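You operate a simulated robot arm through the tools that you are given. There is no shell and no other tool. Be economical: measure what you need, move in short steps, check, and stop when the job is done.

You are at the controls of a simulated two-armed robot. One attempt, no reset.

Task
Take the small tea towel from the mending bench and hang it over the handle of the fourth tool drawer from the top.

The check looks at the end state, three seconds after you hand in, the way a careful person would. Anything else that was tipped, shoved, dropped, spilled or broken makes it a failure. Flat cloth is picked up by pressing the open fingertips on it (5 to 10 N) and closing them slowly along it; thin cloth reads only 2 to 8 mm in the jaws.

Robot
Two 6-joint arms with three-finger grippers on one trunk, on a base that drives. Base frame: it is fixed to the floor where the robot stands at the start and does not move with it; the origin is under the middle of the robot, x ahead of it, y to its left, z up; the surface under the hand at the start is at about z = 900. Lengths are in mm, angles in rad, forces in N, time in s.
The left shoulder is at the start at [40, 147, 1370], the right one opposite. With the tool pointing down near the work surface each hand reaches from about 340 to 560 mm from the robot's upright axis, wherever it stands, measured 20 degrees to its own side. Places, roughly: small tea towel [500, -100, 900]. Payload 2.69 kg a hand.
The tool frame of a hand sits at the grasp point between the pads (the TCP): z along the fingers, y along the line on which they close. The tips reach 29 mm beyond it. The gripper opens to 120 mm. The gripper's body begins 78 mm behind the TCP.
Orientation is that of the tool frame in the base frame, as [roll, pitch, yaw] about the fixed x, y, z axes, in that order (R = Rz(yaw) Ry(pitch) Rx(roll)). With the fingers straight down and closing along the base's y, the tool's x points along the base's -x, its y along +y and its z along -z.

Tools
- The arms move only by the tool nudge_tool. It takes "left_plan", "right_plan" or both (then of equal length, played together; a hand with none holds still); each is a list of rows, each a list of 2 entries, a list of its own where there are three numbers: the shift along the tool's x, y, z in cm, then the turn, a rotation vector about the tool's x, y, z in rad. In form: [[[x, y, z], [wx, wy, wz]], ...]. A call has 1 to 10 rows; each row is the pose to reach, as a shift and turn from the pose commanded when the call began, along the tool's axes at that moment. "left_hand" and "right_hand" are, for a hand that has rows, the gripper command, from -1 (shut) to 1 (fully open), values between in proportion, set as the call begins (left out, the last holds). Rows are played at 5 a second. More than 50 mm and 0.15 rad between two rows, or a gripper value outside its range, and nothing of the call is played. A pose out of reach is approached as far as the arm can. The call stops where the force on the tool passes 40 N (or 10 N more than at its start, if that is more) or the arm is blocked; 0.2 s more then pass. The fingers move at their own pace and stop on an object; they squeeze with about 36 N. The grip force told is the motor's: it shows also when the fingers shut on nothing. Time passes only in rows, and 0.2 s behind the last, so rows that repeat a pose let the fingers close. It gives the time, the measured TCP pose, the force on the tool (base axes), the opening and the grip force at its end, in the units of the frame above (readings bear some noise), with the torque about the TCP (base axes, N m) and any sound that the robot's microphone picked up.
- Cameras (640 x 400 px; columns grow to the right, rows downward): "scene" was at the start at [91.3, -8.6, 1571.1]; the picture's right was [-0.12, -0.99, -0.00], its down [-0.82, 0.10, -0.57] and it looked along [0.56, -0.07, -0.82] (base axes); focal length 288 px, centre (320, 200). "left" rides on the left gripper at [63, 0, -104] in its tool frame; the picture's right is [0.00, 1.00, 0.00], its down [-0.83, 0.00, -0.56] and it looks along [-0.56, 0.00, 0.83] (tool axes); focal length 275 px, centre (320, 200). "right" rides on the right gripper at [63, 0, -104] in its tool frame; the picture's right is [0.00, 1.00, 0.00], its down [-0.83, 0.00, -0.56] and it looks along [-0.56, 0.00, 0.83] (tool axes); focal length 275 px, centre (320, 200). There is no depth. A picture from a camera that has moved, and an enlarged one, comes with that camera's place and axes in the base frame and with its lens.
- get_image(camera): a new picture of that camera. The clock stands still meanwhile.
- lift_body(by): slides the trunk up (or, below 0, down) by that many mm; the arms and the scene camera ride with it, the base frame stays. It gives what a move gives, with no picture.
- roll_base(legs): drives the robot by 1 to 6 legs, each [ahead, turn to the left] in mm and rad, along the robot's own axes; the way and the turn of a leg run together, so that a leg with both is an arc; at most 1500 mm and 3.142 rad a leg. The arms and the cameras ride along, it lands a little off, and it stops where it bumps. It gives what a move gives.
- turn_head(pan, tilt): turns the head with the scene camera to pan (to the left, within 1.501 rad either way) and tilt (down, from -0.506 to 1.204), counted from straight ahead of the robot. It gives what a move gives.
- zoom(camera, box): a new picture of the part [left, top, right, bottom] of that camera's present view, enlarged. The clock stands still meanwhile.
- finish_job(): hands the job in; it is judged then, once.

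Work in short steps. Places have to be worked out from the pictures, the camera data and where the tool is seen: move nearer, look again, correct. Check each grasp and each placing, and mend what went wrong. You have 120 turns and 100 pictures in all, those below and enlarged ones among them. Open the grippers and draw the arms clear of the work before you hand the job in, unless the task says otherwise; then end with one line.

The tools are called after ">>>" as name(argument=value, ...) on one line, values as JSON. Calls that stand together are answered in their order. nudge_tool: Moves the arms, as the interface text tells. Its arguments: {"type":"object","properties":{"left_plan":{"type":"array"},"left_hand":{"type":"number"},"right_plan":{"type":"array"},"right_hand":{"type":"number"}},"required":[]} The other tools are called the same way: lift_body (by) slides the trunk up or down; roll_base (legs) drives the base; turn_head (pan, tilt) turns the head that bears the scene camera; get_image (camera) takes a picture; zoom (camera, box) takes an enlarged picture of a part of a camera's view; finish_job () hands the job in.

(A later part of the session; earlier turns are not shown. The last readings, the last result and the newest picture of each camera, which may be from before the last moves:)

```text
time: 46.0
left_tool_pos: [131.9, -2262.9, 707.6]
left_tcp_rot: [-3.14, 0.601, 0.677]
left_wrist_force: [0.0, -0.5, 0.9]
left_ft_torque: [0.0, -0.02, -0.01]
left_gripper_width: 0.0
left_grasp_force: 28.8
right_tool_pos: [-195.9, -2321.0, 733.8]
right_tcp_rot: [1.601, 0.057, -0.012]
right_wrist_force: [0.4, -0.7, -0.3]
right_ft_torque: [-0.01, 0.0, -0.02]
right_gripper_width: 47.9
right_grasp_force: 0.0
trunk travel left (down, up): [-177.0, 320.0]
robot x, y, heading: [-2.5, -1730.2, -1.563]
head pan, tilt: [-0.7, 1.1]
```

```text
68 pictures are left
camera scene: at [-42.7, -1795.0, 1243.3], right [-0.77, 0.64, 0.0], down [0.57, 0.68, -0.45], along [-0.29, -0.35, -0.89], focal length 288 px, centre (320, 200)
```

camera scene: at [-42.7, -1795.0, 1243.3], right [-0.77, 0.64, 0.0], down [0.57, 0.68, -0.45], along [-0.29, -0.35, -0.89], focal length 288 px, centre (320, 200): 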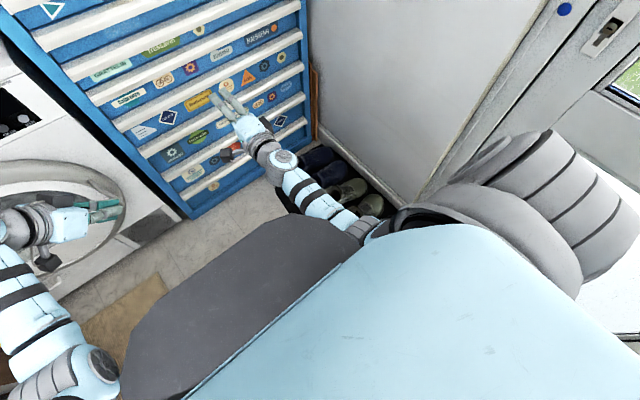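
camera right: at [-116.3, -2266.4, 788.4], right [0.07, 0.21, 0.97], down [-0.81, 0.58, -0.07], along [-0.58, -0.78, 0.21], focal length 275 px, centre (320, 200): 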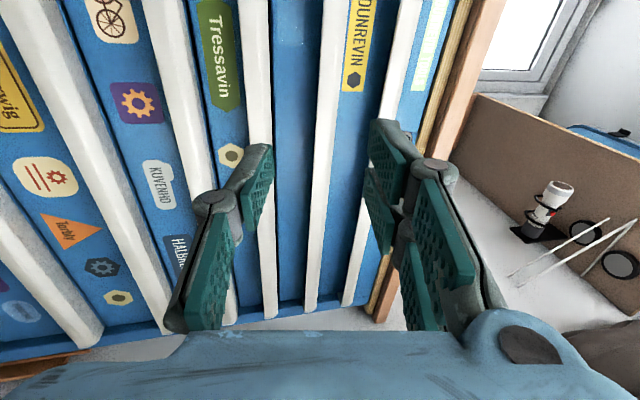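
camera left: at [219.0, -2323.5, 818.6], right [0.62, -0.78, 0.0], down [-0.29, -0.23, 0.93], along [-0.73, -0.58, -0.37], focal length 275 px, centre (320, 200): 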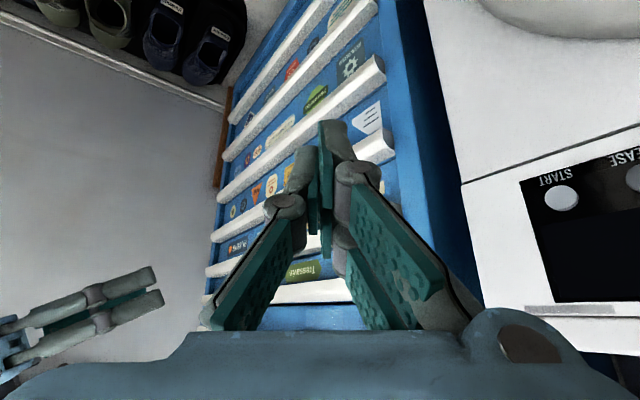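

The right hand is now level at the handle height (z ≈ 734). I pull the left hand back, then drive forward 160 mm.

>>> nudge_tool(left_plan=[[[0, 0, -4], [0, 0, 0]], [[0, 0, -8], [0, 0, 0]], [[0, 0, -12], [0, 0, 0]]])

>>> roll_base(legs=[[160, 0]])

>>> get_image(camera="right")

>>> turn_head(pan=-0.3, tilt=0.75)

>>> get_image(camera="scene")

```text
time: 46.8
left_tool_pos: [183.9, -2220.1, 806.8]
left_tcp_rot: [3.142, 0.6, 0.673]
left_wrist_force: [0.3, -0.7, 0.3]
left_ft_torque: [-0.02, 0.03, -0.02]
left_gripper_width: 0.2
left_grasp_force: 29.2
right_tool_pos: [-195.3, -2319.3, 734.6]
right_tcp_rot: [1.599, 0.059, -0.011]
right_wrist_force: [0.2, 0.0, 0.1]
right_ft_torque: [0.01, 0.0, 0.0]
right_gripper_width: 47.9
right_grasp_force: 0.1
trunk travel left (down, up): [-177.0, 320.0]
robot x, y, heading: [0.6, -1726.4, -1.562]
head pan, tilt: [-0.7, 1.1]
```

```text
time: 48.2
left_tool_pos: [184.2, -2382.8, 808.3]
left_tcp_rot: [-3.141, 0.6, 0.676]
left_wrist_force: [0.1, -0.1, -0.2]
left_ft_torque: [0.03, 0.0, -0.02]
left_gripper_width: 0.0
left_grasp_force: 28.4
right_tool_pos: [-194.3, -2483.2, 735.3]
right_tcp_rot: [1.601, 0.057, -0.011]
right_wrist_force: [-0.1, -0.6, -0.3]
right_ft_torque: [0.0, 0.02, 0.03]
right_gripper_width: 48.0
right_grasp_force: 0.1
trunk travel left (down, up): [-177.0, 320.0]
robot x, y, heading: [2.0, -1891.8, -1.57]
head pan, tilt: [-0.7, 1.1]
```

```text
67 pictures are left
camera right: at [-130.1, -2378.8, 732.9], right [0.06, -0.03, 1.0], down [-0.82, 0.56, 0.07], along [-0.57, -0.82, 0.01], focal length 275 px, centre (320, 200)
```

right: 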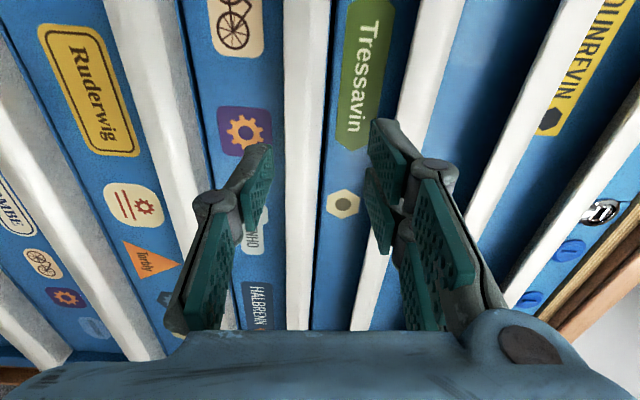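

```text
time: 49.0
left_tool_pos: [185.2, -2382.5, 808.4]
left_tcp_rot: [-3.141, 0.6, 0.675]
left_wrist_force: [0.1, -0.5, 0.0]
left_ft_torque: [0.0, 0.04, -0.01]
left_gripper_width: 0.0
left_grasp_force: 28.3
right_tool_pos: [-195.4, -2481.2, 733.7]
right_tcp_rot: [1.601, 0.058, -0.01]
right_wrist_force: [-0.2, -0.6, 1.1]
right_ft_torque: [0.01, -0.02, 0.05]
right_gripper_width: 47.9
right_grasp_force: 0.1
trunk travel left (down, up): [-177.0, 320.0]
robot x, y, heading: [-2.3, -1890.8, -1.569]
head pan, tilt: [-0.3, 0.75]
```

```text
66 pictures are left
camera scene: at [-25.7, -1987.3, 1269.1], right [-0.96, 0.29, 0.0], down [0.2, 0.65, -0.73], along [-0.21, -0.7, -0.68], focal length 288 px, centre (320, 200)
```

scene: 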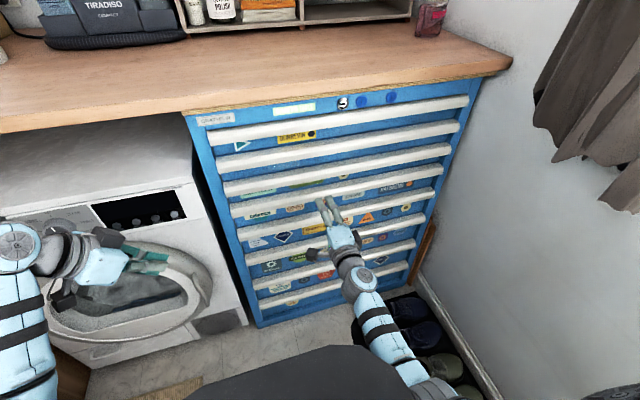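

Handle 4 lies between the fingers, about 10 mm below their middle. I lower 9 mm, and go forward slowly 42 mm.

>>> nudge_tool(right_plan=[[[0, -0.9, 0.5], [0, 0, 0]], [[0, -0.9, 1.5], [0, 0, 0]], [[0, -0.9, 2.5], [0, 0, 0]], [[0, -0.9, 3.5], [0, 0, 0]], [[0, -0.9, 4.2], [0, 0, 0]]])

>>> get_image(camera="right")

```text
time: 50.2
left_tool_pos: [183.9, -2381.2, 807.4]
left_tcp_rot: [3.14, 0.601, 0.676]
left_wrist_force: [0.5, 1.1, -0.4]
left_ft_torque: [0.0, -0.05, 0.01]
left_gripper_width: 0.0
left_grasp_force: 28.4
right_tool_pos: [-191.5, -2514.6, 735.8]
right_tcp_rot: [1.623, 0.056, 0.015]
right_wrist_force: [-0.1, 0.4, 0.0]
right_ft_torque: [0.03, -0.04, -0.02]
right_gripper_width: 48.2
right_grasp_force: 0.2
right hand out of reach, approached as far as the arm can: row 1, 2, 3, 4, 5
trunk travel left (down, up): [-177.0, 320.0]
robot x, y, heading: [-3.9, -1890.4, -1.567]
head pan, tilt: [-0.3, 0.75]
```

```text
65 pictures are left
camera right: at [-129.1, -2409.2, 736.8], right [0.06, -0.05, 1.0], down [-0.84, 0.54, 0.08], along [-0.55, -0.84, -0.01], focal length 275 px, centre (320, 200)
```

right: 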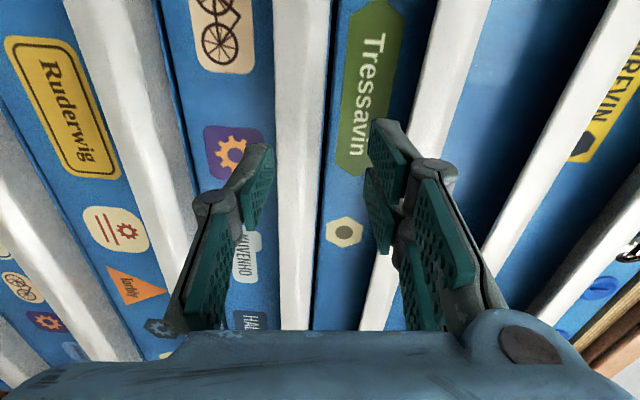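

Out of arm reach; I use the trunk (10 mm down) and the base (15 mm ahead) for the remainder.

>>> lift_body(by=-10)

>>> roll_base(legs=[[15, 0]])

>>> zoom(camera="scene", box=[260, 150, 420, 250])

```text
time: 50.8
left_tool_pos: [184.8, -2382.5, 797.2]
left_tcp_rot: [-3.141, 0.6, 0.676]
left_wrist_force: [-0.5, -0.1, -0.6]
left_ft_torque: [0.02, 0.04, 0.01]
left_gripper_width: 0.0
left_grasp_force: 28.4
right_tool_pos: [-191.6, -2514.3, 725.4]
right_tcp_rot: [1.622, 0.057, 0.015]
right_wrist_force: [-0.2, -0.7, 0.1]
right_ft_torque: [0.01, -0.03, -0.02]
right_gripper_width: 47.8
right_grasp_force: 0.0
trunk travel left (down, up): [-167.0, 330.0]
robot x, y, heading: [-0.7, -1892.9, -1.562]
head pan, tilt: [-0.3, 0.75]
```

```text
time: 51.6
left_tool_pos: [183.6, -2395.4, 799.3]
left_tcp_rot: [3.14, 0.6, 0.672]
left_wrist_force: [-0.7, 0.7, -0.2]
left_ft_torque: [-0.01, 0.0, 0.02]
left_gripper_width: 0.2
left_grasp_force: 28.3
right_tool_pos: [-192.1, -2528.2, 726.2]
right_tcp_rot: [1.622, 0.056, 0.012]
right_wrist_force: [0.6, 0.8, 0.2]
right_ft_torque: [-0.03, 0.02, 0.02]
right_gripper_width: 47.9
right_grasp_force: 0.1
trunk travel left (down, up): [-167.0, 330.0]
robot x, y, heading: [-2.4, -1903.8, -1.563]
head pan, tilt: [-0.3, 0.75]
```

```text
4.00 times, centred on (340, 200) of scene
camera zoom: at [-25.6, -2001.2, 1259.2], right [-0.96, 0.29, 0.0], down [0.2, 0.65, -0.73], along [-0.21, -0.7, -0.68], focal length 1153 px, centre (240, 200)
```

zoom: 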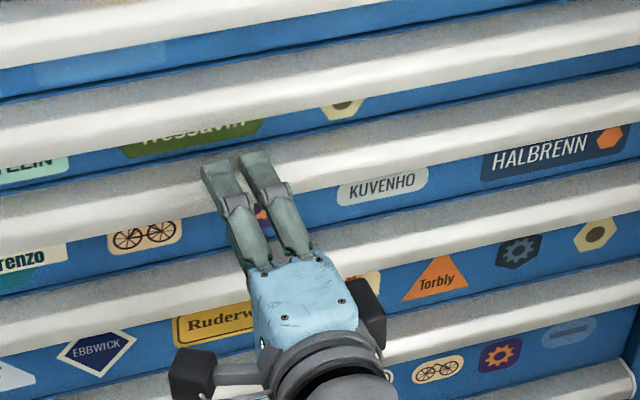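

The upper finger is above handle 4. I close on it and read the width.

>>> nudge_tool(right_plan=[[[0, 0, 0], [0, 0, 0]], [[0, 0, 0], [0, 0, 0]], [[0, 0, 0], [0, 0, 0]]], right_hand=-1)

>>> get_image(camera="right")

```text
time: 52.4
left_tool_pos: [183.8, -2395.9, 797.3]
left_tcp_rot: [3.141, 0.601, 0.674]
left_wrist_force: [0.5, -0.6, -0.3]
left_ft_torque: [-0.01, 0.03, 0.0]
left_gripper_width: 0.0
left_grasp_force: 28.3
right_tool_pos: [-191.4, -2528.1, 725.7]
right_tcp_rot: [1.621, 0.056, 0.015]
right_wrist_force: [-0.5, -0.6, -0.4]
right_ft_torque: [-0.03, 0.02, 0.01]
right_gripper_width: 0.0
right_grasp_force: 28.3
trunk travel left (down, up): [-167.0, 330.0]
robot x, y, heading: [-3.4, -1905.6, -1.565]
head pan, tilt: [-0.3, 0.75]
```

```text
63 pictures are left
camera right: at [-129.0, -2423.8, 726.8], right [0.06, -0.05, 1.0], down [-0.84, 0.54, 0.08], along [-0.55, -0.84, -0.01], focal length 275 px, centre (320, 200)
```

right: 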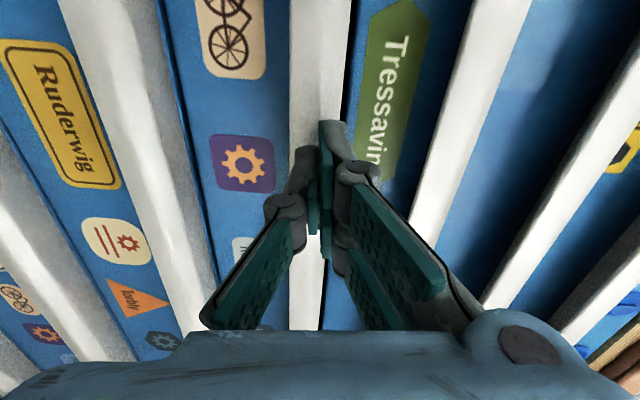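

The fingers shut on nothing, so the handle is some 20–30 mm further. I open, drive 22 mm ahead and close again.

>>> nudge_tool(right_plan=[[[0, 0, 0], [0, 0, 0]], [[0, 0, 0], [0, 0, 0]]], right_hand=-0.2)

>>> roll_base(legs=[[25, 0]])

>>> nudge_tool(right_plan=[[[0, 0, 0], [0, 0, 0]], [[0, 0, 0], [0, 0, 0]], [[0, 0, 0], [0, 0, 0]]], right_hand=-1)

>>> get_image(camera="right")

```text
time: 53.0
left_tool_pos: [185.7, -2396.3, 797.4]
left_tcp_rot: [-3.141, 0.601, 0.675]
left_wrist_force: [-0.2, -0.2, 0.9]
left_ft_torque: [0.03, -0.02, 0.0]
left_gripper_width: 0.0
left_grasp_force: 28.9
right_tool_pos: [-191.0, -2528.9, 724.0]
right_tcp_rot: [1.624, 0.058, 0.013]
right_wrist_force: [0.1, -0.2, -0.3]
right_ft_torque: [0.01, 0.01, -0.01]
right_gripper_width: 47.8
right_grasp_force: 0.1
trunk travel left (down, up): [-167.0, 330.0]
robot x, y, heading: [1.6, -1904.1, -1.565]
head pan, tilt: [-0.3, 0.75]
```

```text
time: 53.8
left_tool_pos: [185.1, -2421.1, 798.0]
left_tcp_rot: [3.139, 0.6, 0.673]
left_wrist_force: [0.4, -1.1, 0.2]
left_ft_torque: [-0.01, 0.01, -0.02]
left_gripper_width: 0.0
left_grasp_force: 28.3
right_tool_pos: [-190.9, -2552.0, 725.5]
right_tcp_rot: [1.622, 0.056, 0.013]
right_wrist_force: [-1.8, 0.0, -0.5]
right_ft_torque: [-0.01, 0.02, 0.0]
right_gripper_width: 47.8
right_grasp_force: 0.1
trunk travel left (down, up): [-167.0, 330.0]
robot x, y, heading: [-1.0, -1925.6, -1.561]
head pan, tilt: [-0.3, 0.75]
```

```text
time: 54.6
left_tool_pos: [184.1, -2423.1, 795.7]
left_tcp_rot: [3.142, 0.597, 0.678]
left_wrist_force: [0.0, -0.4, 0.0]
left_ft_torque: [-0.01, 0.01, 0.0]
left_gripper_width: 0.0
left_grasp_force: 28.8
right_tool_pos: [-191.7, -2554.9, 721.3]
right_tcp_rot: [1.628, 0.052, 0.014]
right_wrist_force: [3.8, 3.8, -23.4]
right_ft_torque: [-0.38, -1.51, -0.34]
right_gripper_width: 27.6
right_grasp_force: 44.8
trunk travel left (down, up): [-167.0, 330.0]
robot x, y, heading: [2.0, -1929.8, -1.565]
head pan, tilt: [-0.3, 0.75]
```

```text
62 pictures are left
camera right: at [-129.0, -2449.5, 723.7], right [0.06, -0.06, 1.0], down [-0.84, 0.54, 0.08], along [-0.55, -0.84, -0.02], focal length 275 px, centre (320, 200)
```

right: 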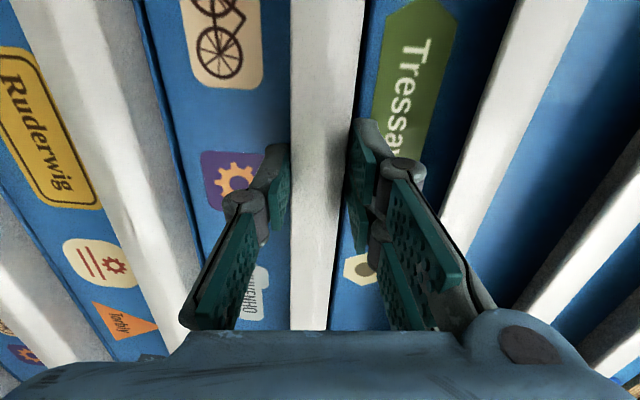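

Gripped: width 27.6 mm. I lower the trunk 4 mm to relieve the strain, then pull back 40 mm with the base to see whether the drawer comes.

>>> lift_body(by=-4)

>>> roll_base(legs=[[-40, 0]])

>>> get_image(camera="scene")

```text
time: 55.1
left_tool_pos: [185.2, -2422.6, 793.0]
left_tcp_rot: [-3.139, 0.599, 0.675]
left_wrist_force: [-0.2, 0.2, 0.7]
left_ft_torque: [0.03, -0.03, -0.01]
left_gripper_width: 0.0
left_grasp_force: 28.3
right_tool_pos: [-190.9, -2554.2, 720.8]
right_tcp_rot: [1.621, 0.055, 0.014]
right_wrist_force: [3.1, 2.3, -12.2]
right_ft_torque: [-0.65, -1.5, -0.4]
right_gripper_width: 27.3
right_grasp_force: 45.0
trunk travel left (down, up): [-163.0, 334.0]
robot x, y, heading: [-2.4, -1926.9, -1.568]
head pan, tilt: [-0.3, 0.75]
```

```text
time: 56.0
left_tool_pos: [183.8, -2382.4, 792.7]
left_tcp_rot: [-3.141, 0.598, 0.676]
left_wrist_force: [0.5, -0.3, -0.1]
left_ft_torque: [-0.03, -0.02, 0.0]
left_gripper_width: 0.0
left_grasp_force: 28.3
right_tool_pos: [-190.7, -2515.0, 720.6]
right_tcp_rot: [1.622, 0.058, 0.014]
right_wrist_force: [1.4, -0.9, -7.5]
right_ft_torque: [-0.94, -1.4, 0.1]
right_gripper_width: 27.9
right_grasp_force: 44.8
trunk travel left (down, up): [-163.0, 334.0]
robot x, y, heading: [0.1, -1888.9, -1.566]
head pan, tilt: [-0.3, 0.75]
```

```text
61 pictures are left
camera scene: at [-26.1, -1988.2, 1255.0], right [-0.96, 0.29, 0.0], down [0.2, 0.65, -0.73], along [-0.21, -0.7, -0.68], focal length 288 px, centre (320, 200)
```

scene: 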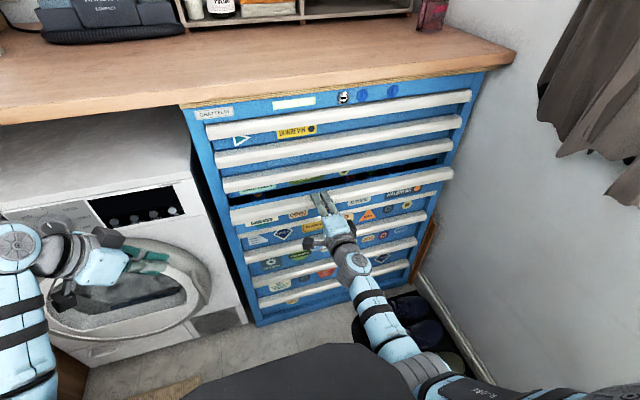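

The drawer comes out smoothly. I pull it 120 mm further, release, and look into it.

>>> roll_base(legs=[[-120, 0]])

>>> nudge_tool(right_plan=[[[0, 0, 0], [0, 0, 0]], [[0, 0, 0], [0, 0, 0]]], right_hand=-0.2)

>>> roll_base(legs=[[-200, 0]])

>>> get_image(camera="scene")

```text
time: 57.2
left_tool_pos: [184.9, -2262.0, 793.2]
left_tcp_rot: [-3.14, 0.598, 0.674]
left_wrist_force: [-0.6, 1.2, 0.6]
left_ft_torque: [-0.05, 0.0, 0.05]
left_gripper_width: 0.0
left_grasp_force: 28.8
right_tool_pos: [-192.5, -2393.5, 721.7]
right_tcp_rot: [1.624, 0.058, 0.015]
right_wrist_force: [3.8, -2.3, -6.9]
right_ft_torque: [-0.77, -1.56, -0.32]
right_gripper_width: 27.6
right_grasp_force: 44.8
trunk travel left (down, up): [-163.0, 334.0]
robot x, y, heading: [-2.3, -1765.8, -1.565]
head pan, tilt: [-0.3, 0.75]
```

```text
time: 57.9
left_tool_pos: [184.4, -2261.8, 793.7]
left_tcp_rot: [3.141, 0.6, 0.675]
left_wrist_force: [-0.4, -0.3, -0.8]
left_ft_torque: [0.0, -0.02, 0.01]
left_gripper_width: 0.1
left_grasp_force: 28.6
right_tool_pos: [-192.4, -2393.7, 722.0]
right_tcp_rot: [1.621, 0.058, 0.013]
right_wrist_force: [-0.7, 0.6, -0.2]
right_ft_torque: [0.03, 0.01, -0.02]
right_gripper_width: 48.0
right_grasp_force: 0.1
trunk travel left (down, up): [-163.0, 334.0]
robot x, y, heading: [-4.4, -1770.6, -1.574]
head pan, tilt: [-0.3, 0.75]
```

```text
time: 59.4
left_tool_pos: [183.9, -2062.4, 793.5]
left_tcp_rot: [-3.141, 0.6, 0.677]
left_wrist_force: [0.0, 0.1, -0.7]
left_ft_torque: [0.01, 0.01, -0.04]
left_gripper_width: 0.1
left_grasp_force: 28.6
right_tool_pos: [-192.5, -2195.4, 721.7]
right_tcp_rot: [1.621, 0.059, 0.015]
right_wrist_force: [-0.7, -0.6, 0.1]
right_ft_torque: [0.05, -0.03, -0.01]
right_gripper_width: 47.8
right_grasp_force: 0.1
trunk travel left (down, up): [-163.0, 334.0]
robot x, y, heading: [-0.9, -1573.2, -1.566]
head pan, tilt: [-0.3, 0.75]
```

```text
60 pictures are left
camera scene: at [-27.1, -1668.3, 1255.0], right [-0.96, 0.29, 0.0], down [0.2, 0.65, -0.73], along [-0.21, -0.7, -0.68], focal length 288 px, centre (320, 200)
```

scene: 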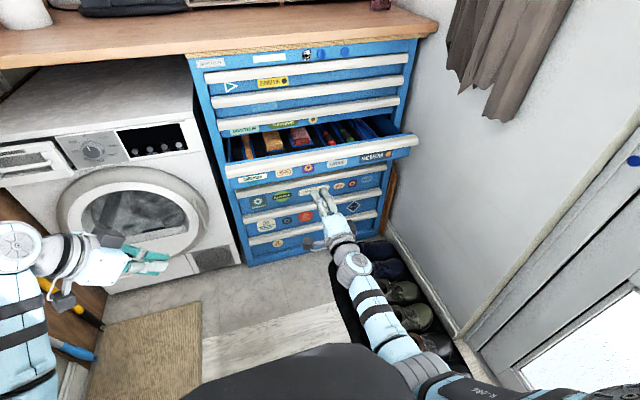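

The drawer stands open ~160 mm. Now to fetch the towel: raise the trunk and bring both hands back to pointing down.

>>> lift_body(by=334)

>>> nudge_tool(right_plan=[[[0, 0, 0], [0, 0, -0.15]], [[0, 0, 0], [0, 0, -0.3]], [[0, 0, 0], [0, 0, -0.45]], [[0, 0, 0], [0, 0, -0.6]], [[0, 0, 0], [0, 0, -0.75]], [[0, 0, 0], [0, 0, -0.9]], [[0, 0, 0], [0, 0, -1.05]], [[0, 0, 0], [0, 0, -1.2]], [[0, 0, 0], [0, 0, -1.35]], [[0, 0, 0], [0, 0, -1.5]]], left_plan=[[[0, 0, 0], [0, 0.1, 0]], [[0, 0, 0], [0, 0.2, 0]], [[0, 0, 0], [0, 0.3, 0]], [[0, 0, 0], [0, 0.4, 0]], [[0, 0, 0], [0, 0.5, 0]], [[0, 0, 0], [0, 0.6, 0]], [[0, 0, 0], [0, 0.6, 0]], [[0, 0, 0], [0, 0.6, 0]], [[0, 0, 0], [0, 0.6, 0]], [[0, 0, 0], [0, 0.6, 0]]])

>>> nudge_tool(right_plan=[[[1, 0, -3], [0, 0.15, 0]], [[2, 0, -6], [0, 0.3, 0]], [[3, 0, -9], [0, 0.45, 0]], [[4, 0, -12], [0, 0.6, 0]], [[5, 0, -14], [0, 0.75, 0]], [[6, 0, -16], [0, 0.9, 0]], [[6, 0, -18], [0, 1.05, 0]], [[6, 0, -18], [0, 1.2, 0]], [[6, 0, -18], [0, 1.35, 0]], [[6, 0, -18], [0, 1.5, 0]]], left_plan=[[[0, 0, 0], [0, 0, -0.1]], [[0, 0, 0], [0, 0, -0.2]], [[0, 0, 0], [0, 0, -0.3]], [[0, 0, 0], [0, 0, -0.4]], [[0, 0, 0], [0, 0, -0.5]], [[0, 0, 0], [0, 0, -0.6]], [[0, 0, 0], [0, 0, -0.7]], [[0, 0, 0], [0, 0, -0.8]], [[0, 0, 0], [0, 0, -0.9]], [[0, 0, 0], [0, 0, -0.9]]])

```text
time: 62.7
left_tool_pos: [184.0, -2063.6, 1127.1]
left_tcp_rot: [3.141, 0.6, 0.678]
left_wrist_force: [-0.2, -0.3, 0.0]
left_ft_torque: [0.03, 0.02, -0.04]
left_gripper_width: 0.3
left_grasp_force: 28.5
right_tool_pos: [-192.1, -2195.4, 1054.1]
right_tcp_rot: [1.621, 0.056, 0.016]
right_wrist_force: [0.2, 0.4, 0.1]
right_ft_torque: [-0.04, 0.01, 0.0]
right_gripper_width: 47.9
right_grasp_force: 0.0
trunk travel left (down, up): [-497.0, 0.0]
robot x, y, heading: [-3.3, -1570.6, -1.568]
head pan, tilt: [-0.3, 0.75]
```

```text
time: 64.9
left_tool_pos: [181.5, -2106.1, 1108.8]
left_tcp_rot: [-3.141, 0.001, 0.679]
left_wrist_force: [0.1, 0.8, 0.6]
left_ft_torque: [0.01, 0.02, -0.03]
left_gripper_width: 0.2
left_grasp_force: 28.4
left hand out of reach, approached as far as the arm can: row 2, 3, 4, 5, 6, 7, 8, 9, 10
right_tool_pos: [-191.9, -2195.5, 1054.7]
right_tcp_rot: [2.927, 1.519, 1.368]
right_wrist_force: [0.6, -0.5, 0.2]
right_ft_torque: [0.01, 0.01, 0.01]
right_gripper_width: 48.0
right_grasp_force: 0.1
trunk travel left (down, up): [-497.0, 0.0]
robot x, y, heading: [-4.3, -1571.1, -1.564]
head pan, tilt: [-0.3, 0.75]
```

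```text
time: 67.1
left_tool_pos: [179.3, -2107.2, 1106.6]
left_tcp_rot: [3.141, 0.002, 1.577]
left_wrist_force: [0.2, -0.1, 0.6]
left_ft_torque: [0.01, -0.02, 0.01]
left_gripper_width: 0.2
left_grasp_force: 28.4
right_tool_pos: [-192.9, -2019.4, 995.2]
right_tcp_rot: [3.129, 0.016, 1.582]
right_wrist_force: [-1.1, -0.6, 0.7]
right_ft_torque: [0.02, 0.01, 0.01]
right_gripper_width: 48.2
right_grasp_force: 0.1
right hand out of reach, approached as far as the arm can: row 1, 10
trunk travel left (down, up): [-497.0, 0.0]
robot x, y, heading: [-4.1, -1567.9, -1.56]
head pan, tilt: [-0.3, 0.75]
```

Both hands point down. I bring the left hand 90 mm inward for clearance and drive the same way back, ending facing the bench.

>>> nudge_tool(left_plan=[[[0, -4.5, 0], [0, 0, 0]], [[0, -9, 0], [0, 0, 0]]])

>>> roll_base(legs=[[-210, 0], [-400, 0.33], [-700, 0], [-300, -0.35]])

>>> turn_head(pan=0, tilt=0.9)

>>> get_image(camera="scene")

```text
time: 67.7
left_tool_pos: [87.2, -2108.2, 1108.9]
left_tcp_rot: [3.137, 0.001, 1.579]
left_wrist_force: [0.0, -0.8, -0.1]
left_ft_torque: [0.0, -0.02, 0.02]
left_gripper_width: 0.0
left_grasp_force: 28.3
right_tool_pos: [-196.6, -2019.5, 995.2]
right_tcp_rot: [3.124, 0.021, 1.581]
right_wrist_force: [-0.4, -0.2, 0.1]
right_ft_torque: [0.02, -0.04, 0.01]
right_gripper_width: 47.9
right_grasp_force: 0.1
trunk travel left (down, up): [-497.0, 0.0]
robot x, y, heading: [-3.1, -1568.8, -1.565]
head pan, tilt: [-0.3, 0.75]
```

```text
time: 76.6
left_tool_pos: [-272.9, -544.0, 1107.3]
left_tcp_rot: [-3.141, -0.005, 1.565]
left_wrist_force: [-0.3, -0.3, 0.7]
left_ft_torque: [0.03, -0.01, 0.0]
left_gripper_width: 0.0
left_grasp_force: 28.2
right_tool_pos: [-554.5, -450.0, 993.7]
right_tcp_rot: [3.127, 0.019, 1.567]
right_wrist_force: [0.6, -1.3, -0.6]
right_ft_torque: [0.02, -0.03, -0.01]
right_gripper_width: 47.8
right_grasp_force: 0.1
trunk travel left (down, up): [-497.0, 0.0]
robot x, y, heading: [-359.2, -3.9, -1.579]
head pan, tilt: [-0.3, 0.75]
```

```text
time: 77.4
left_tool_pos: [-275.0, -540.3, 1108.3]
left_tcp_rot: [-3.141, 0.001, 1.563]
left_wrist_force: [-0.8, 0.3, 0.4]
left_ft_torque: [0.05, 0.0, 0.0]
left_gripper_width: 0.0
left_grasp_force: 27.9
right_tool_pos: [-555.5, -447.7, 996.7]
right_tcp_rot: [3.127, 0.021, 1.568]
right_wrist_force: [0.2, 0.7, -0.2]
right_ft_torque: [-0.03, 0.0, 0.01]
right_gripper_width: 48.1
right_grasp_force: 0.1
trunk travel left (down, up): [-497.0, 0.0]
robot x, y, heading: [-357.3, -4.1, -1.58]
head pan, tilt: [0.0, 0.901]
```

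```text
59 pictures are left
camera scene: at [-359.5, -97.0, 1576.0], right [-1.0, 0.01, 0.0], down [0.01, 0.78, -0.62], along [-0.01, -0.62, -0.78], focal length 288 px, centre (320, 200)
```

scene: 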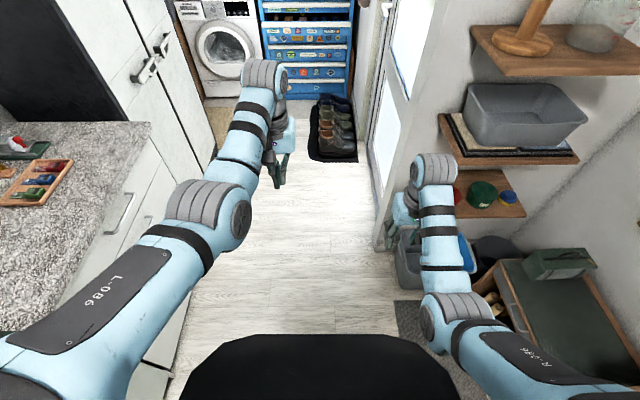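

Now I turn toward the bench and take a stand at about (-130, -125), so the near towel corners lie ±115 mm off my middle.

>>> roll_base(legs=[[0, 1.09], [257, 0], [0, 0.49]])

>>> turn_head(pan=0, tilt=0.95)

>>> get_image(camera="scene")

```text
time: 83.4
left_tool_pos: [405.1, -39.9, 1110.2]
left_tcp_rot: [3.14, 0.001, 3.133]
left_wrist_force: [-0.1, -0.2, 0.0]
left_ft_torque: [0.01, 0.01, 0.0]
left_gripper_width: 0.0
left_grasp_force: 28.5
right_tool_pos: [310.6, -320.2, 997.4]
right_tcp_rot: [3.13, 0.022, 3.139]
right_wrist_force: [0.6, 0.6, 0.0]
right_ft_torque: [0.01, 0.0, 0.0]
right_gripper_width: 48.1
right_grasp_force: 0.0
trunk travel left (down, up): [-497.0, 0.0]
robot x, y, heading: [-134.8, -125.3, -0.004]
head pan, tilt: [0.0, 0.901]
```

```text
time: 84.0
left_tool_pos: [405.0, -39.6, 1109.5]
left_tcp_rot: [-3.138, 0.002, 3.133]
left_wrist_force: [0.5, 0.0, 0.0]
left_ft_torque: [-0.05, 0.05, 0.0]
left_gripper_width: 0.0
left_grasp_force: 28.6
right_tool_pos: [311.0, -320.3, 996.2]
right_tcp_rot: [3.128, 0.022, 3.14]
right_wrist_force: [0.4, 0.8, -0.3]
right_ft_torque: [-0.01, 0.02, -0.02]
right_gripper_width: 47.9
right_grasp_force: 0.0
trunk travel left (down, up): [-497.0, 0.0]
robot x, y, heading: [-134.7, -122.1, -0.011]
head pan, tilt: [0.0, 0.949]
```

```text
58 pictures are left
camera scene: at [-41.0, -124.8, 1572.4], right [-0.01, -1.0, 0.0], down [-0.81, 0.01, -0.58], along [0.58, -0.01, -0.81], focal length 288 px, centre (320, 200)
```

scene: 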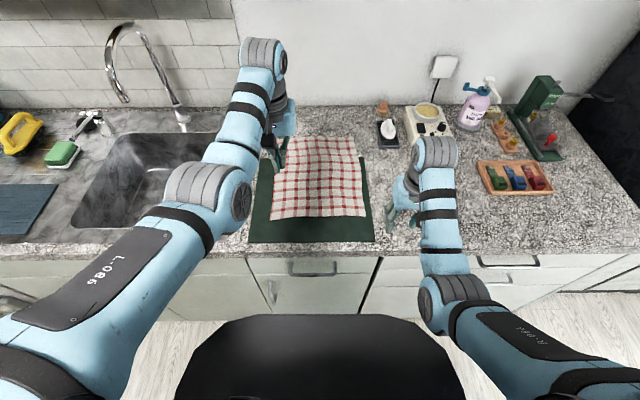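

Towel near corners are at about (387, 8) and (386, -260). I yaw both hands a quarter turn so they close across the near edge and bring them above the two grip points.

>>> nudge_tool(left_plan=[[[0, 0.3, 1], [0, 0, 0.15]], [[0, 0.6, 2], [0, 0, 0.3]], [[0, 0.9, 3], [0, 0, 0.45]], [[0, 1.2, 4], [0, 0, 0.6]], [[0, 1.5, 5], [0, 0, 0.75]], [[0, 1.8, 6], [0, 0, 0.9]], [[0, 2.1, 7], [0, 0, 1.05]], [[0, 2.4, 8], [0, 0, 1.2]], [[0, 2.7, 9], [0, 0, 1.35]], [[0, 3, 10], [0, 0, 1.5]]], right_plan=[[[-1, 0.8, 0], [0, 0, -0.15]], [[-2, 1.6, 0], [0, 0, -0.3]], [[-3, 2.4, 0], [0, 0, -0.45]], [[-4, 3.2, 0], [0, 0, -0.6]], [[-5, 4, 0], [0, 0, -0.75]], [[-6, 4.8, 0], [0, 0, -0.9]], [[-7, 5.6, 0], [0, 0, -1.05]], [[-8, 6.4, 0], [0, 0, -1.2]], [[-9, 7.2, 0], [0, 0, -1.35]], [[-9.4, 7.8, 0], [0, 0, -1.5]]], left_hand=-0.1, right_hand=-0.1)

>>> get_image(camera="left")

>>> get_image(camera="right")

```text
time: 86.2
left_tool_pos: [405.4, -8.3, 1007.9]
left_tcp_rot: [-3.141, 0.001, 1.631]
left_wrist_force: [-0.4, 0.8, -0.9]
left_ft_torque: [0.06, -0.01, -0.03]
left_gripper_width: 54.1
left_grasp_force: 0.0
right_tool_pos: [406.9, -242.2, 999.6]
right_tcp_rot: [-3.121, 0.013, -1.644]
right_wrist_force: [-0.6, -0.7, 0.3]
right_ft_torque: [-0.01, 0.04, 0.01]
right_gripper_width: 53.9
right_grasp_force: 0.1
trunk travel left (down, up): [-497.0, 0.0]
robot x, y, heading: [-135.7, -125.1, -0.005]
head pan, tilt: [0.0, 0.949]
```

```text
57 pictures are left
camera left: at [402.7, 54.1, 1113.4], right [1.0, 0.05, 0.0], down [0.05, -0.83, 0.56], along [0.03, -0.56, -0.83], focal length 275 px, centre (320, 200)
```

left: 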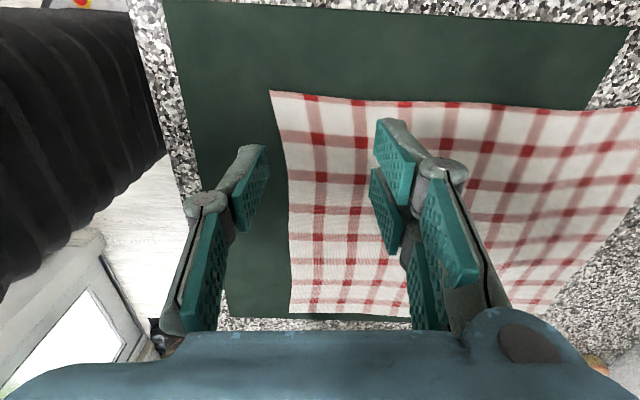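

```text
56 pictures are left
camera right: at [400.8, -306.8, 1102.2], right [-1.0, 0.07, -0.02], down [0.04, 0.82, 0.57], along [0.06, 0.57, -0.82], focal length 275 px, centre (320, 200)
```

right: 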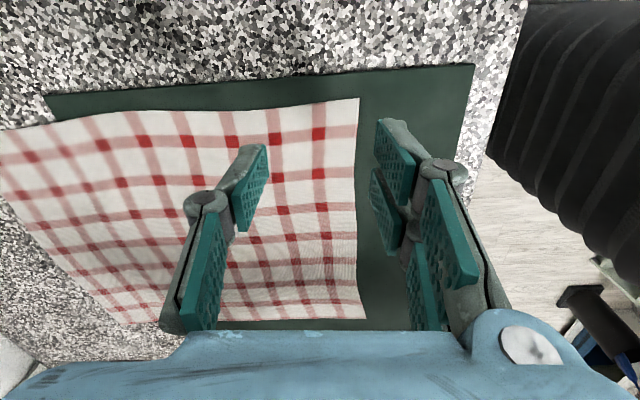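

Triangulating: near-left corner ≈ (369, 8), near-right ≈ (383, -256). I shift the hands slightly, narrow the openings to about 36 mm and descend to just above the cloth.

>>> nudge_tool(left_plan=[[[0, -0.8, 2], [0, 0, 0]], [[0, -0.8, 4], [0, 0, 0]], [[0, -0.8, 6.3], [0, 0, 0]]], right_plan=[[[0.2, -0.4, 2], [0, 0, 0]], [[0.2, -0.4, 4], [0, 0, 0]], [[0.2, -0.4, 5.5], [0, 0, 0]]], left_hand=-0.4, right_hand=-0.4)

>>> get_image(camera="left")

>>> get_image(camera="right")

```text
time: 87.0
left_tool_pos: [393.9, -7.9, 946.6]
left_tcp_rot: [-3.141, 0.0, 1.632]
left_wrist_force: [0.5, -0.9, 0.2]
left_ft_torque: [-0.02, -0.01, 0.0]
left_gripper_width: 36.0
left_grasp_force: 0.0
left hand out of reach, approached as far as the arm can: row 3
right_tool_pos: [397.4, -248.9, 948.5]
right_tcp_rot: [-3.122, 0.016, -1.644]
right_wrist_force: [-0.1, 0.1, 0.5]
right_ft_torque: [-0.01, 0.02, -0.01]
right_gripper_width: 36.0
right_grasp_force: 0.1
right hand out of reach, approached as far as the arm can: row 1, 2, 3
trunk travel left (down, up): [-497.0, 0.0]
robot x, y, heading: [-133.8, -123.1, -0.015]
head pan, tilt: [0.0, 0.949]
```

```text
55 pictures are left
camera left: at [390.9, 54.4, 1051.6], right [1.0, 0.06, 0.0], down [0.05, -0.83, 0.56], along [0.03, -0.56, -0.83], focal length 275 px, centre (320, 200)
```

left: 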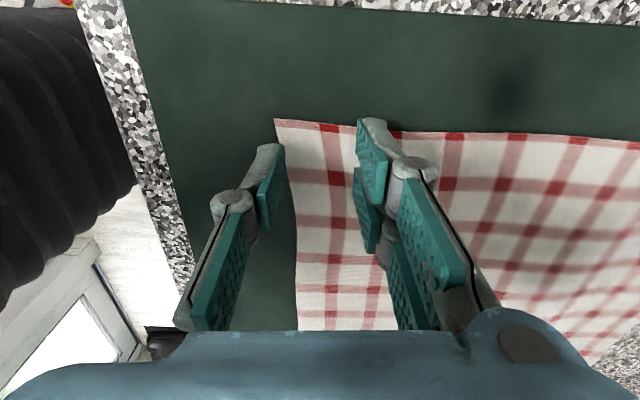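

```text
54 pictures are left
camera right: at [391.5, -312.3, 1052.0], right [-1.0, 0.07, -0.02], down [0.05, 0.82, 0.57], along [0.06, 0.57, -0.82], focal length 275 px, centre (320, 200)
```

right: 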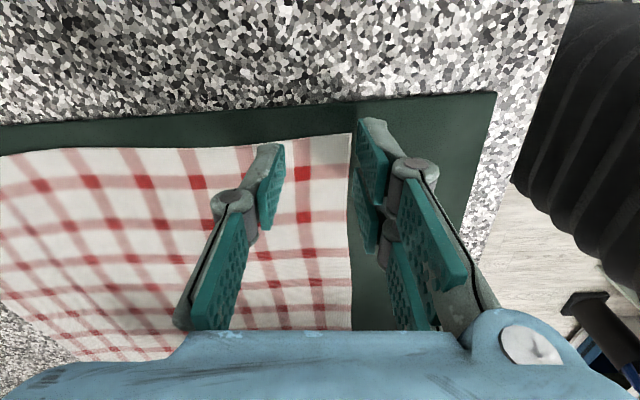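

Both near fingers are still just off the edge (edge at x ≈ 368 left, 382 right). I drive the base ahead 16 mm, which also eases the reach.

>>> roll_base(legs=[[16, 0]])

>>> nudge_tool(left_plan=[[[0, 0, 0.8], [0, 0, 0]], [[0, 0, 1.3], [0, 0, 0]]], right_plan=[[[0, 0, 0.8], [0, 0, 0]], [[0, 0, 1.3], [0, 0, 0]]])

>>> zoom(camera="left", box=[200, 80, 440, 230])

>>> zoom(camera="right", box=[200, 80, 440, 230])

```text
time: 87.8
left_tool_pos: [408.0, -8.3, 948.5]
left_tcp_rot: [3.139, 0.0, 1.632]
left_wrist_force: [0.1, -0.4, -0.4]
left_ft_torque: [0.02, -0.06, -0.01]
left_gripper_width: 36.0
left_grasp_force: 0.0
right_tool_pos: [410.2, -248.5, 949.8]
right_tcp_rot: [-3.118, 0.015, -1.646]
right_wrist_force: [-0.4, -0.5, -0.6]
right_ft_torque: [0.0, -0.03, 0.01]
right_gripper_width: 36.0
right_grasp_force: 0.1
trunk travel left (down, up): [-497.0, 0.0]
robot x, y, heading: [-117.9, -125.4, -0.012]
head pan, tilt: [0.0, 0.949]
```

```text
time: 88.4
left_tool_pos: [404.6, -5.5, 936.0]
left_tcp_rot: [-3.14, 0.001, 1.631]
left_wrist_force: [0.0, -0.4, -0.1]
left_ft_torque: [-0.01, -0.02, 0.0]
left_gripper_width: 36.0
left_grasp_force: 0.2
left hand out of reach, approached as far as the arm can: row 1, 2
right_tool_pos: [408.4, -250.3, 936.8]
right_tcp_rot: [-3.121, 0.014, -1.645]
right_wrist_force: [0.3, 0.3, 0.8]
right_ft_torque: [0.01, 0.0, 0.01]
right_gripper_width: 36.1
right_grasp_force: 0.0
right hand out of reach, approached as far as the arm can: row 2
trunk travel left (down, up): [-497.0, 0.0]
robot x, y, heading: [-120.7, -123.1, -0.011]
head pan, tilt: [0.0, 0.949]
```

```text
2.67 times, centred on (320, 155) of left
camera zoom: at [401.6, 56.4, 1041.1], right [1.0, 0.06, 0.0], down [0.05, -0.83, 0.56], along [0.03, -0.55, -0.83], focal length 734 px, centre (320, 320)
```

zoom: 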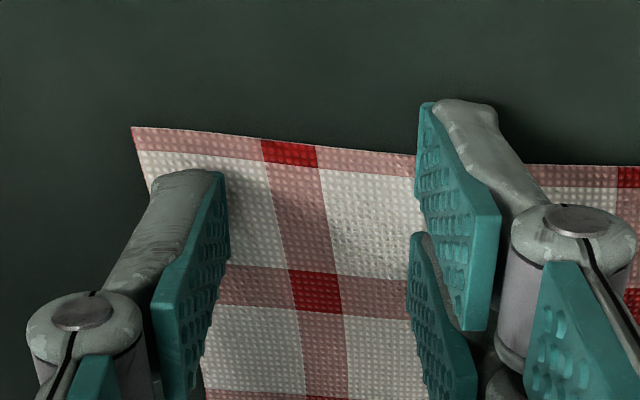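

```text
2.67 times, centred on (320, 155) of right
camera zoom: at [402.4, -314.2, 1042.0], right [-1.0, 0.07, -0.02], down [0.05, 0.82, 0.57], along [0.06, 0.57, -0.82], focal length 734 px, centre (320, 320)
```

zoom: 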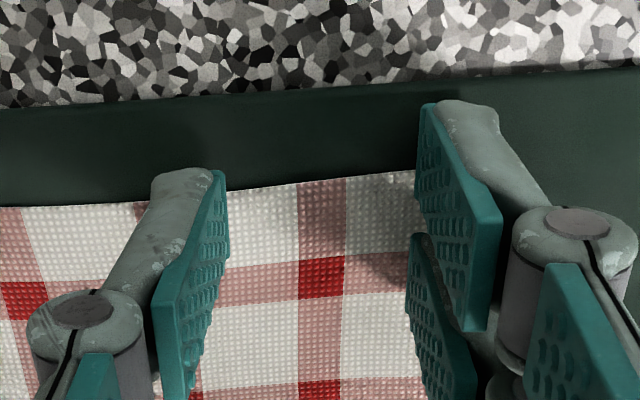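

Tips hover ~4 mm above the cloth, but the hands are near maximal reach and slightly too far outward. I raise a little, drive 50 mm closer and re-place them further in.

>>> nudge_tool(left_plan=[[[0, 0, -2], [0, 0, 0]]], right_plan=[[[0, 0, -2], [0, 0, 0]]])

>>> roll_base(legs=[[50, 0]])

>>> nudge_tool(left_plan=[[[-0.5, -2.4, 0], [0, 0, 0]], [[-0.8, -4.6, 0], [0, 0, 0]], [[-0.8, -4.6, 1.2], [0, 0, 0]]], right_plan=[[[-0.5, 2, 0], [0, 0, 0]], [[-0.8, 3.8, 0], [0, 0, 0]], [[-0.8, 3.8, 1.2], [0, 0, 0]]])

```text
time: 88.8
left_tool_pos: [405.3, -6.8, 958.0]
left_tcp_rot: [-3.141, 0.0, 1.631]
left_wrist_force: [0.3, 0.3, 0.4]
left_ft_torque: [0.0, -0.02, 0.04]
left_gripper_width: 35.6
left_grasp_force: 0.1
right_tool_pos: [408.4, -249.9, 959.8]
right_tcp_rot: [-3.121, 0.013, -1.644]
right_wrist_force: [-0.2, 0.8, 1.1]
right_ft_torque: [0.02, 0.01, -0.02]
right_gripper_width: 36.0
right_grasp_force: 0.0
trunk travel left (down, up): [-497.0, 0.0]
robot x, y, heading: [-117.7, -124.3, -0.011]
head pan, tilt: [0.0, 0.949]
```

```text
time: 89.7
left_tool_pos: [449.7, -8.3, 958.4]
left_tcp_rot: [3.137, 0.0, 1.631]
left_wrist_force: [1.0, -0.1, -0.7]
left_ft_torque: [0.01, 0.04, -0.02]
left_gripper_width: 35.9
left_grasp_force: 0.1
right_tool_pos: [453.4, -249.7, 961.0]
right_tcp_rot: [-3.115, 0.014, -1.647]
right_wrist_force: [1.0, -0.1, -0.3]
right_ft_torque: [-0.02, 0.04, 0.0]
right_gripper_width: 35.8
right_grasp_force: 0.1
trunk travel left (down, up): [-497.0, 0.0]
robot x, y, heading: [-68.4, -124.9, -0.009]
head pan, tilt: [0.0, 0.949]
```

```text
time: 90.5
left_tool_pos: [404.2, -18.5, 946.2]
left_tcp_rot: [3.136, -0.001, 1.632]
left_wrist_force: [0.2, -1.0, -0.2]
left_ft_torque: [0.01, 0.0, -0.01]
left_gripper_width: 36.0
left_grasp_force: 0.1
right_tool_pos: [415.9, -238.9, 947.0]
right_tcp_rot: [-3.114, 0.015, -1.646]
right_wrist_force: [0.1, 0.4, 0.2]
right_ft_torque: [-0.01, -0.03, 0.0]
right_gripper_width: 36.1
right_grasp_force: 0.2
trunk travel left (down, up): [-497.0, 0.0]
robot x, y, heading: [-66.7, -125.0, -0.013]
head pan, tilt: [0.0, 0.949]
```

In reach now. I descend to contact in small steps and read the force.

>>> nudge_tool(left_plan=[[[0.4, 0, 0.6], [0, 0, 0]], [[0.4, 0, 1.1], [0, 0, 0]], [[0.4, 0, 1.5], [0, 0, 0]]], right_plan=[[[-0.3, 0, 0.6], [0, 0, 0]], [[-0.3, 0, 1.1], [0, 0, 0]], [[-0.3, 0, 1.5], [0, 0, 0]]])

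```text
time: 91.3
left_tool_pos: [403.8, -15.1, 933.0]
left_tcp_rot: [3.13, 0.003, 1.633]
left_wrist_force: [1.1, 1.6, 24.4]
left_ft_torque: [0.21, -0.09, -0.03]
left_gripper_width: 38.0
left_grasp_force: 6.4
right_tool_pos: [418.1, -235.5, 935.4]
right_tcp_rot: [-3.111, 0.015, -1.647]
right_wrist_force: [1.4, 1.6, 5.5]
right_ft_torque: [-0.01, 0.1, -0.03]
right_gripper_width: 35.3
right_grasp_force: 0.0
trunk travel left (down, up): [-497.0, 0.0]
robot x, y, heading: [-69.9, -128.2, -0.01]
head pan, tilt: [0.0, 0.949]
```

Contact: left 24 N (too much), right 5.5 N. I ease the left by 1.2 mm, lower the right 0.2 mm, and begin closing in stages.

>>> nudge_tool(left_plan=[[[0, 0, -0.12], [0, 0, 0]], [[0, 0, -0.12], [0, 0, 0]]], right_plan=[[[0, 0, 0.02], [0, 0, 0]], [[0, 0, 0.02], [0, 0, 0]]], left_hand=-0.55, right_hand=-0.55)

>>> nudge_tool(left_plan=[[[0, 0, 0], [0, 0, 0]], [[0, 0, 0], [0, 0, 0]]], right_plan=[[[0, 0, 0], [0, 0, 0]], [[0, 0, 0], [0, 0, 0]]], left_hand=-0.75, right_hand=-0.75)

>>> zoom(camera="left", box=[200, 80, 440, 230])

>>> zoom(camera="right", box=[200, 80, 440, 230])

```text
time: 91.9
left_tool_pos: [402.6, -13.4, 932.9]
left_tcp_rot: [3.134, 0.002, 1.632]
left_wrist_force: [-2.8, -0.4, 21.1]
left_ft_torque: [0.01, 0.46, -0.02]
left_gripper_width: 26.7
left_grasp_force: 0.2
right_tool_pos: [414.8, -235.4, 934.8]
right_tcp_rot: [-3.112, 0.017, -1.647]
right_wrist_force: [0.5, 0.9, 10.4]
right_ft_torque: [-0.1, 0.24, -0.01]
right_gripper_width: 26.5
right_grasp_force: 0.0
trunk travel left (down, up): [-497.0, 0.0]
robot x, y, heading: [-67.2, -124.8, -0.013]
head pan, tilt: [0.0, 0.949]
```

```text
time: 92.5
left_tool_pos: [403.6, -14.6, 932.7]
left_tcp_rot: [3.134, 0.001, 1.631]
left_wrist_force: [-3.8, 1.2, 17.4]
left_ft_torque: [0.06, 0.29, -0.02]
left_gripper_width: 14.2
left_grasp_force: 0.0
right_tool_pos: [417.1, -235.9, 933.9]
right_tcp_rot: [-3.114, 0.014, -1.646]
right_wrist_force: [1.0, -1.0, 4.4]
right_ft_torque: [-0.13, 0.01, 0.04]
right_gripper_width: 14.6
right_grasp_force: 0.0
trunk travel left (down, up): [-497.0, 0.0]
robot x, y, heading: [-66.7, -122.9, -0.012]
head pan, tilt: [0.0, 0.949]
```

```text
2.67 times, centred on (320, 155) of left
camera zoom: at [400.7, 48.2, 1038.0], right [1.0, 0.06, 0.01], down [0.04, -0.83, 0.56], along [0.04, -0.55, -0.83], focal length 734 px, centre (320, 320)
```

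zoom: 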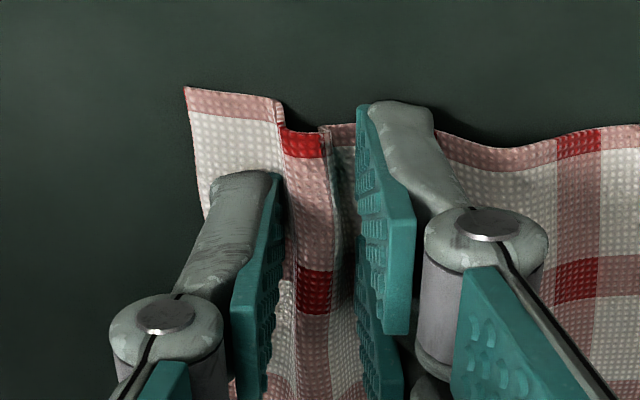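

```text
2.67 times, centred on (320, 155) of right
camera zoom: at [410.0, -300.5, 1036.7], right [-1.0, 0.07, -0.03], down [0.04, 0.82, 0.57], along [0.06, 0.57, -0.82], focal length 734 px, centre (320, 320)
```

zoom: 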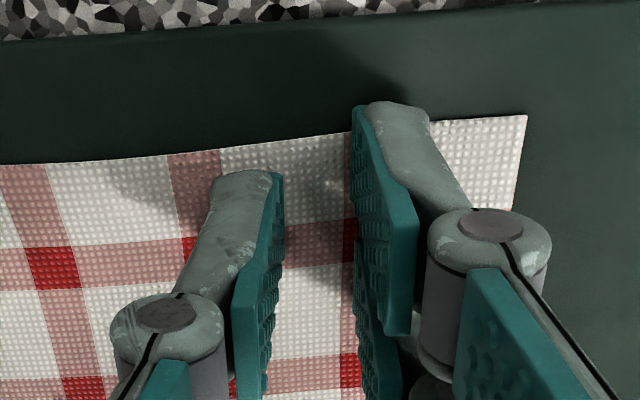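

The left hand gathers a fold; the right one slides over the cloth. I close the left fully, reopen the right and press it a bit lower.

>>> nudge_tool(left_plan=[[[0, 0, 0], [0, 0, 0]], [[0, 0, 0], [0, 0, 0]], [[0, 0, 0], [0, 0, 0]]], left_hand=-1)

>>> nudge_tool(right_plan=[[[0, 0, -0.3], [0, 0, 0]], [[0, 0, 0], [0, 0, 0]], [[0, 0, 0.1], [0, 0, 0]]], right_hand=-0.4)

```text
time: 93.3
left_tool_pos: [404.4, -14.5, 932.7]
left_tcp_rot: [3.136, 0.001, 1.633]
left_wrist_force: [-2.2, 0.7, 4.3]
left_ft_torque: [0.02, 0.09, -0.02]
left_gripper_width: 5.2
left_grasp_force: 34.2
right_tool_pos: [416.6, -236.8, 933.0]
right_tcp_rot: [-3.115, 0.015, -1.647]
right_wrist_force: [-1.4, -2.2, 10.9]
right_ft_torque: [-0.16, 0.16, 0.02]
right_gripper_width: 13.9
right_grasp_force: 0.0
trunk travel left (down, up): [-497.0, 0.0]
robot x, y, heading: [-65.5, -124.1, -0.004]
head pan, tilt: [0.0, 0.949]
```

```text
time: 94.1
left_tool_pos: [404.5, -13.5, 933.4]
left_tcp_rot: [3.135, -0.001, 1.633]
left_wrist_force: [0.2, 0.2, -0.6]
left_ft_torque: [0.01, 0.01, -0.05]
left_gripper_width: 5.5
left_grasp_force: 33.5
right_tool_pos: [417.6, -235.9, 933.3]
right_tcp_rot: [-3.111, 0.017, -1.646]
right_wrist_force: [-0.9, -4.3, 26.8]
right_ft_torque: [-0.11, 0.75, 0.12]
right_gripper_width: 37.1
right_grasp_force: 0.2
trunk travel left (down, up): [-497.0, 0.0]
robot x, y, heading: [-67.5, -124.7, -0.009]
head pan, tilt: [0.0, 0.949]
```

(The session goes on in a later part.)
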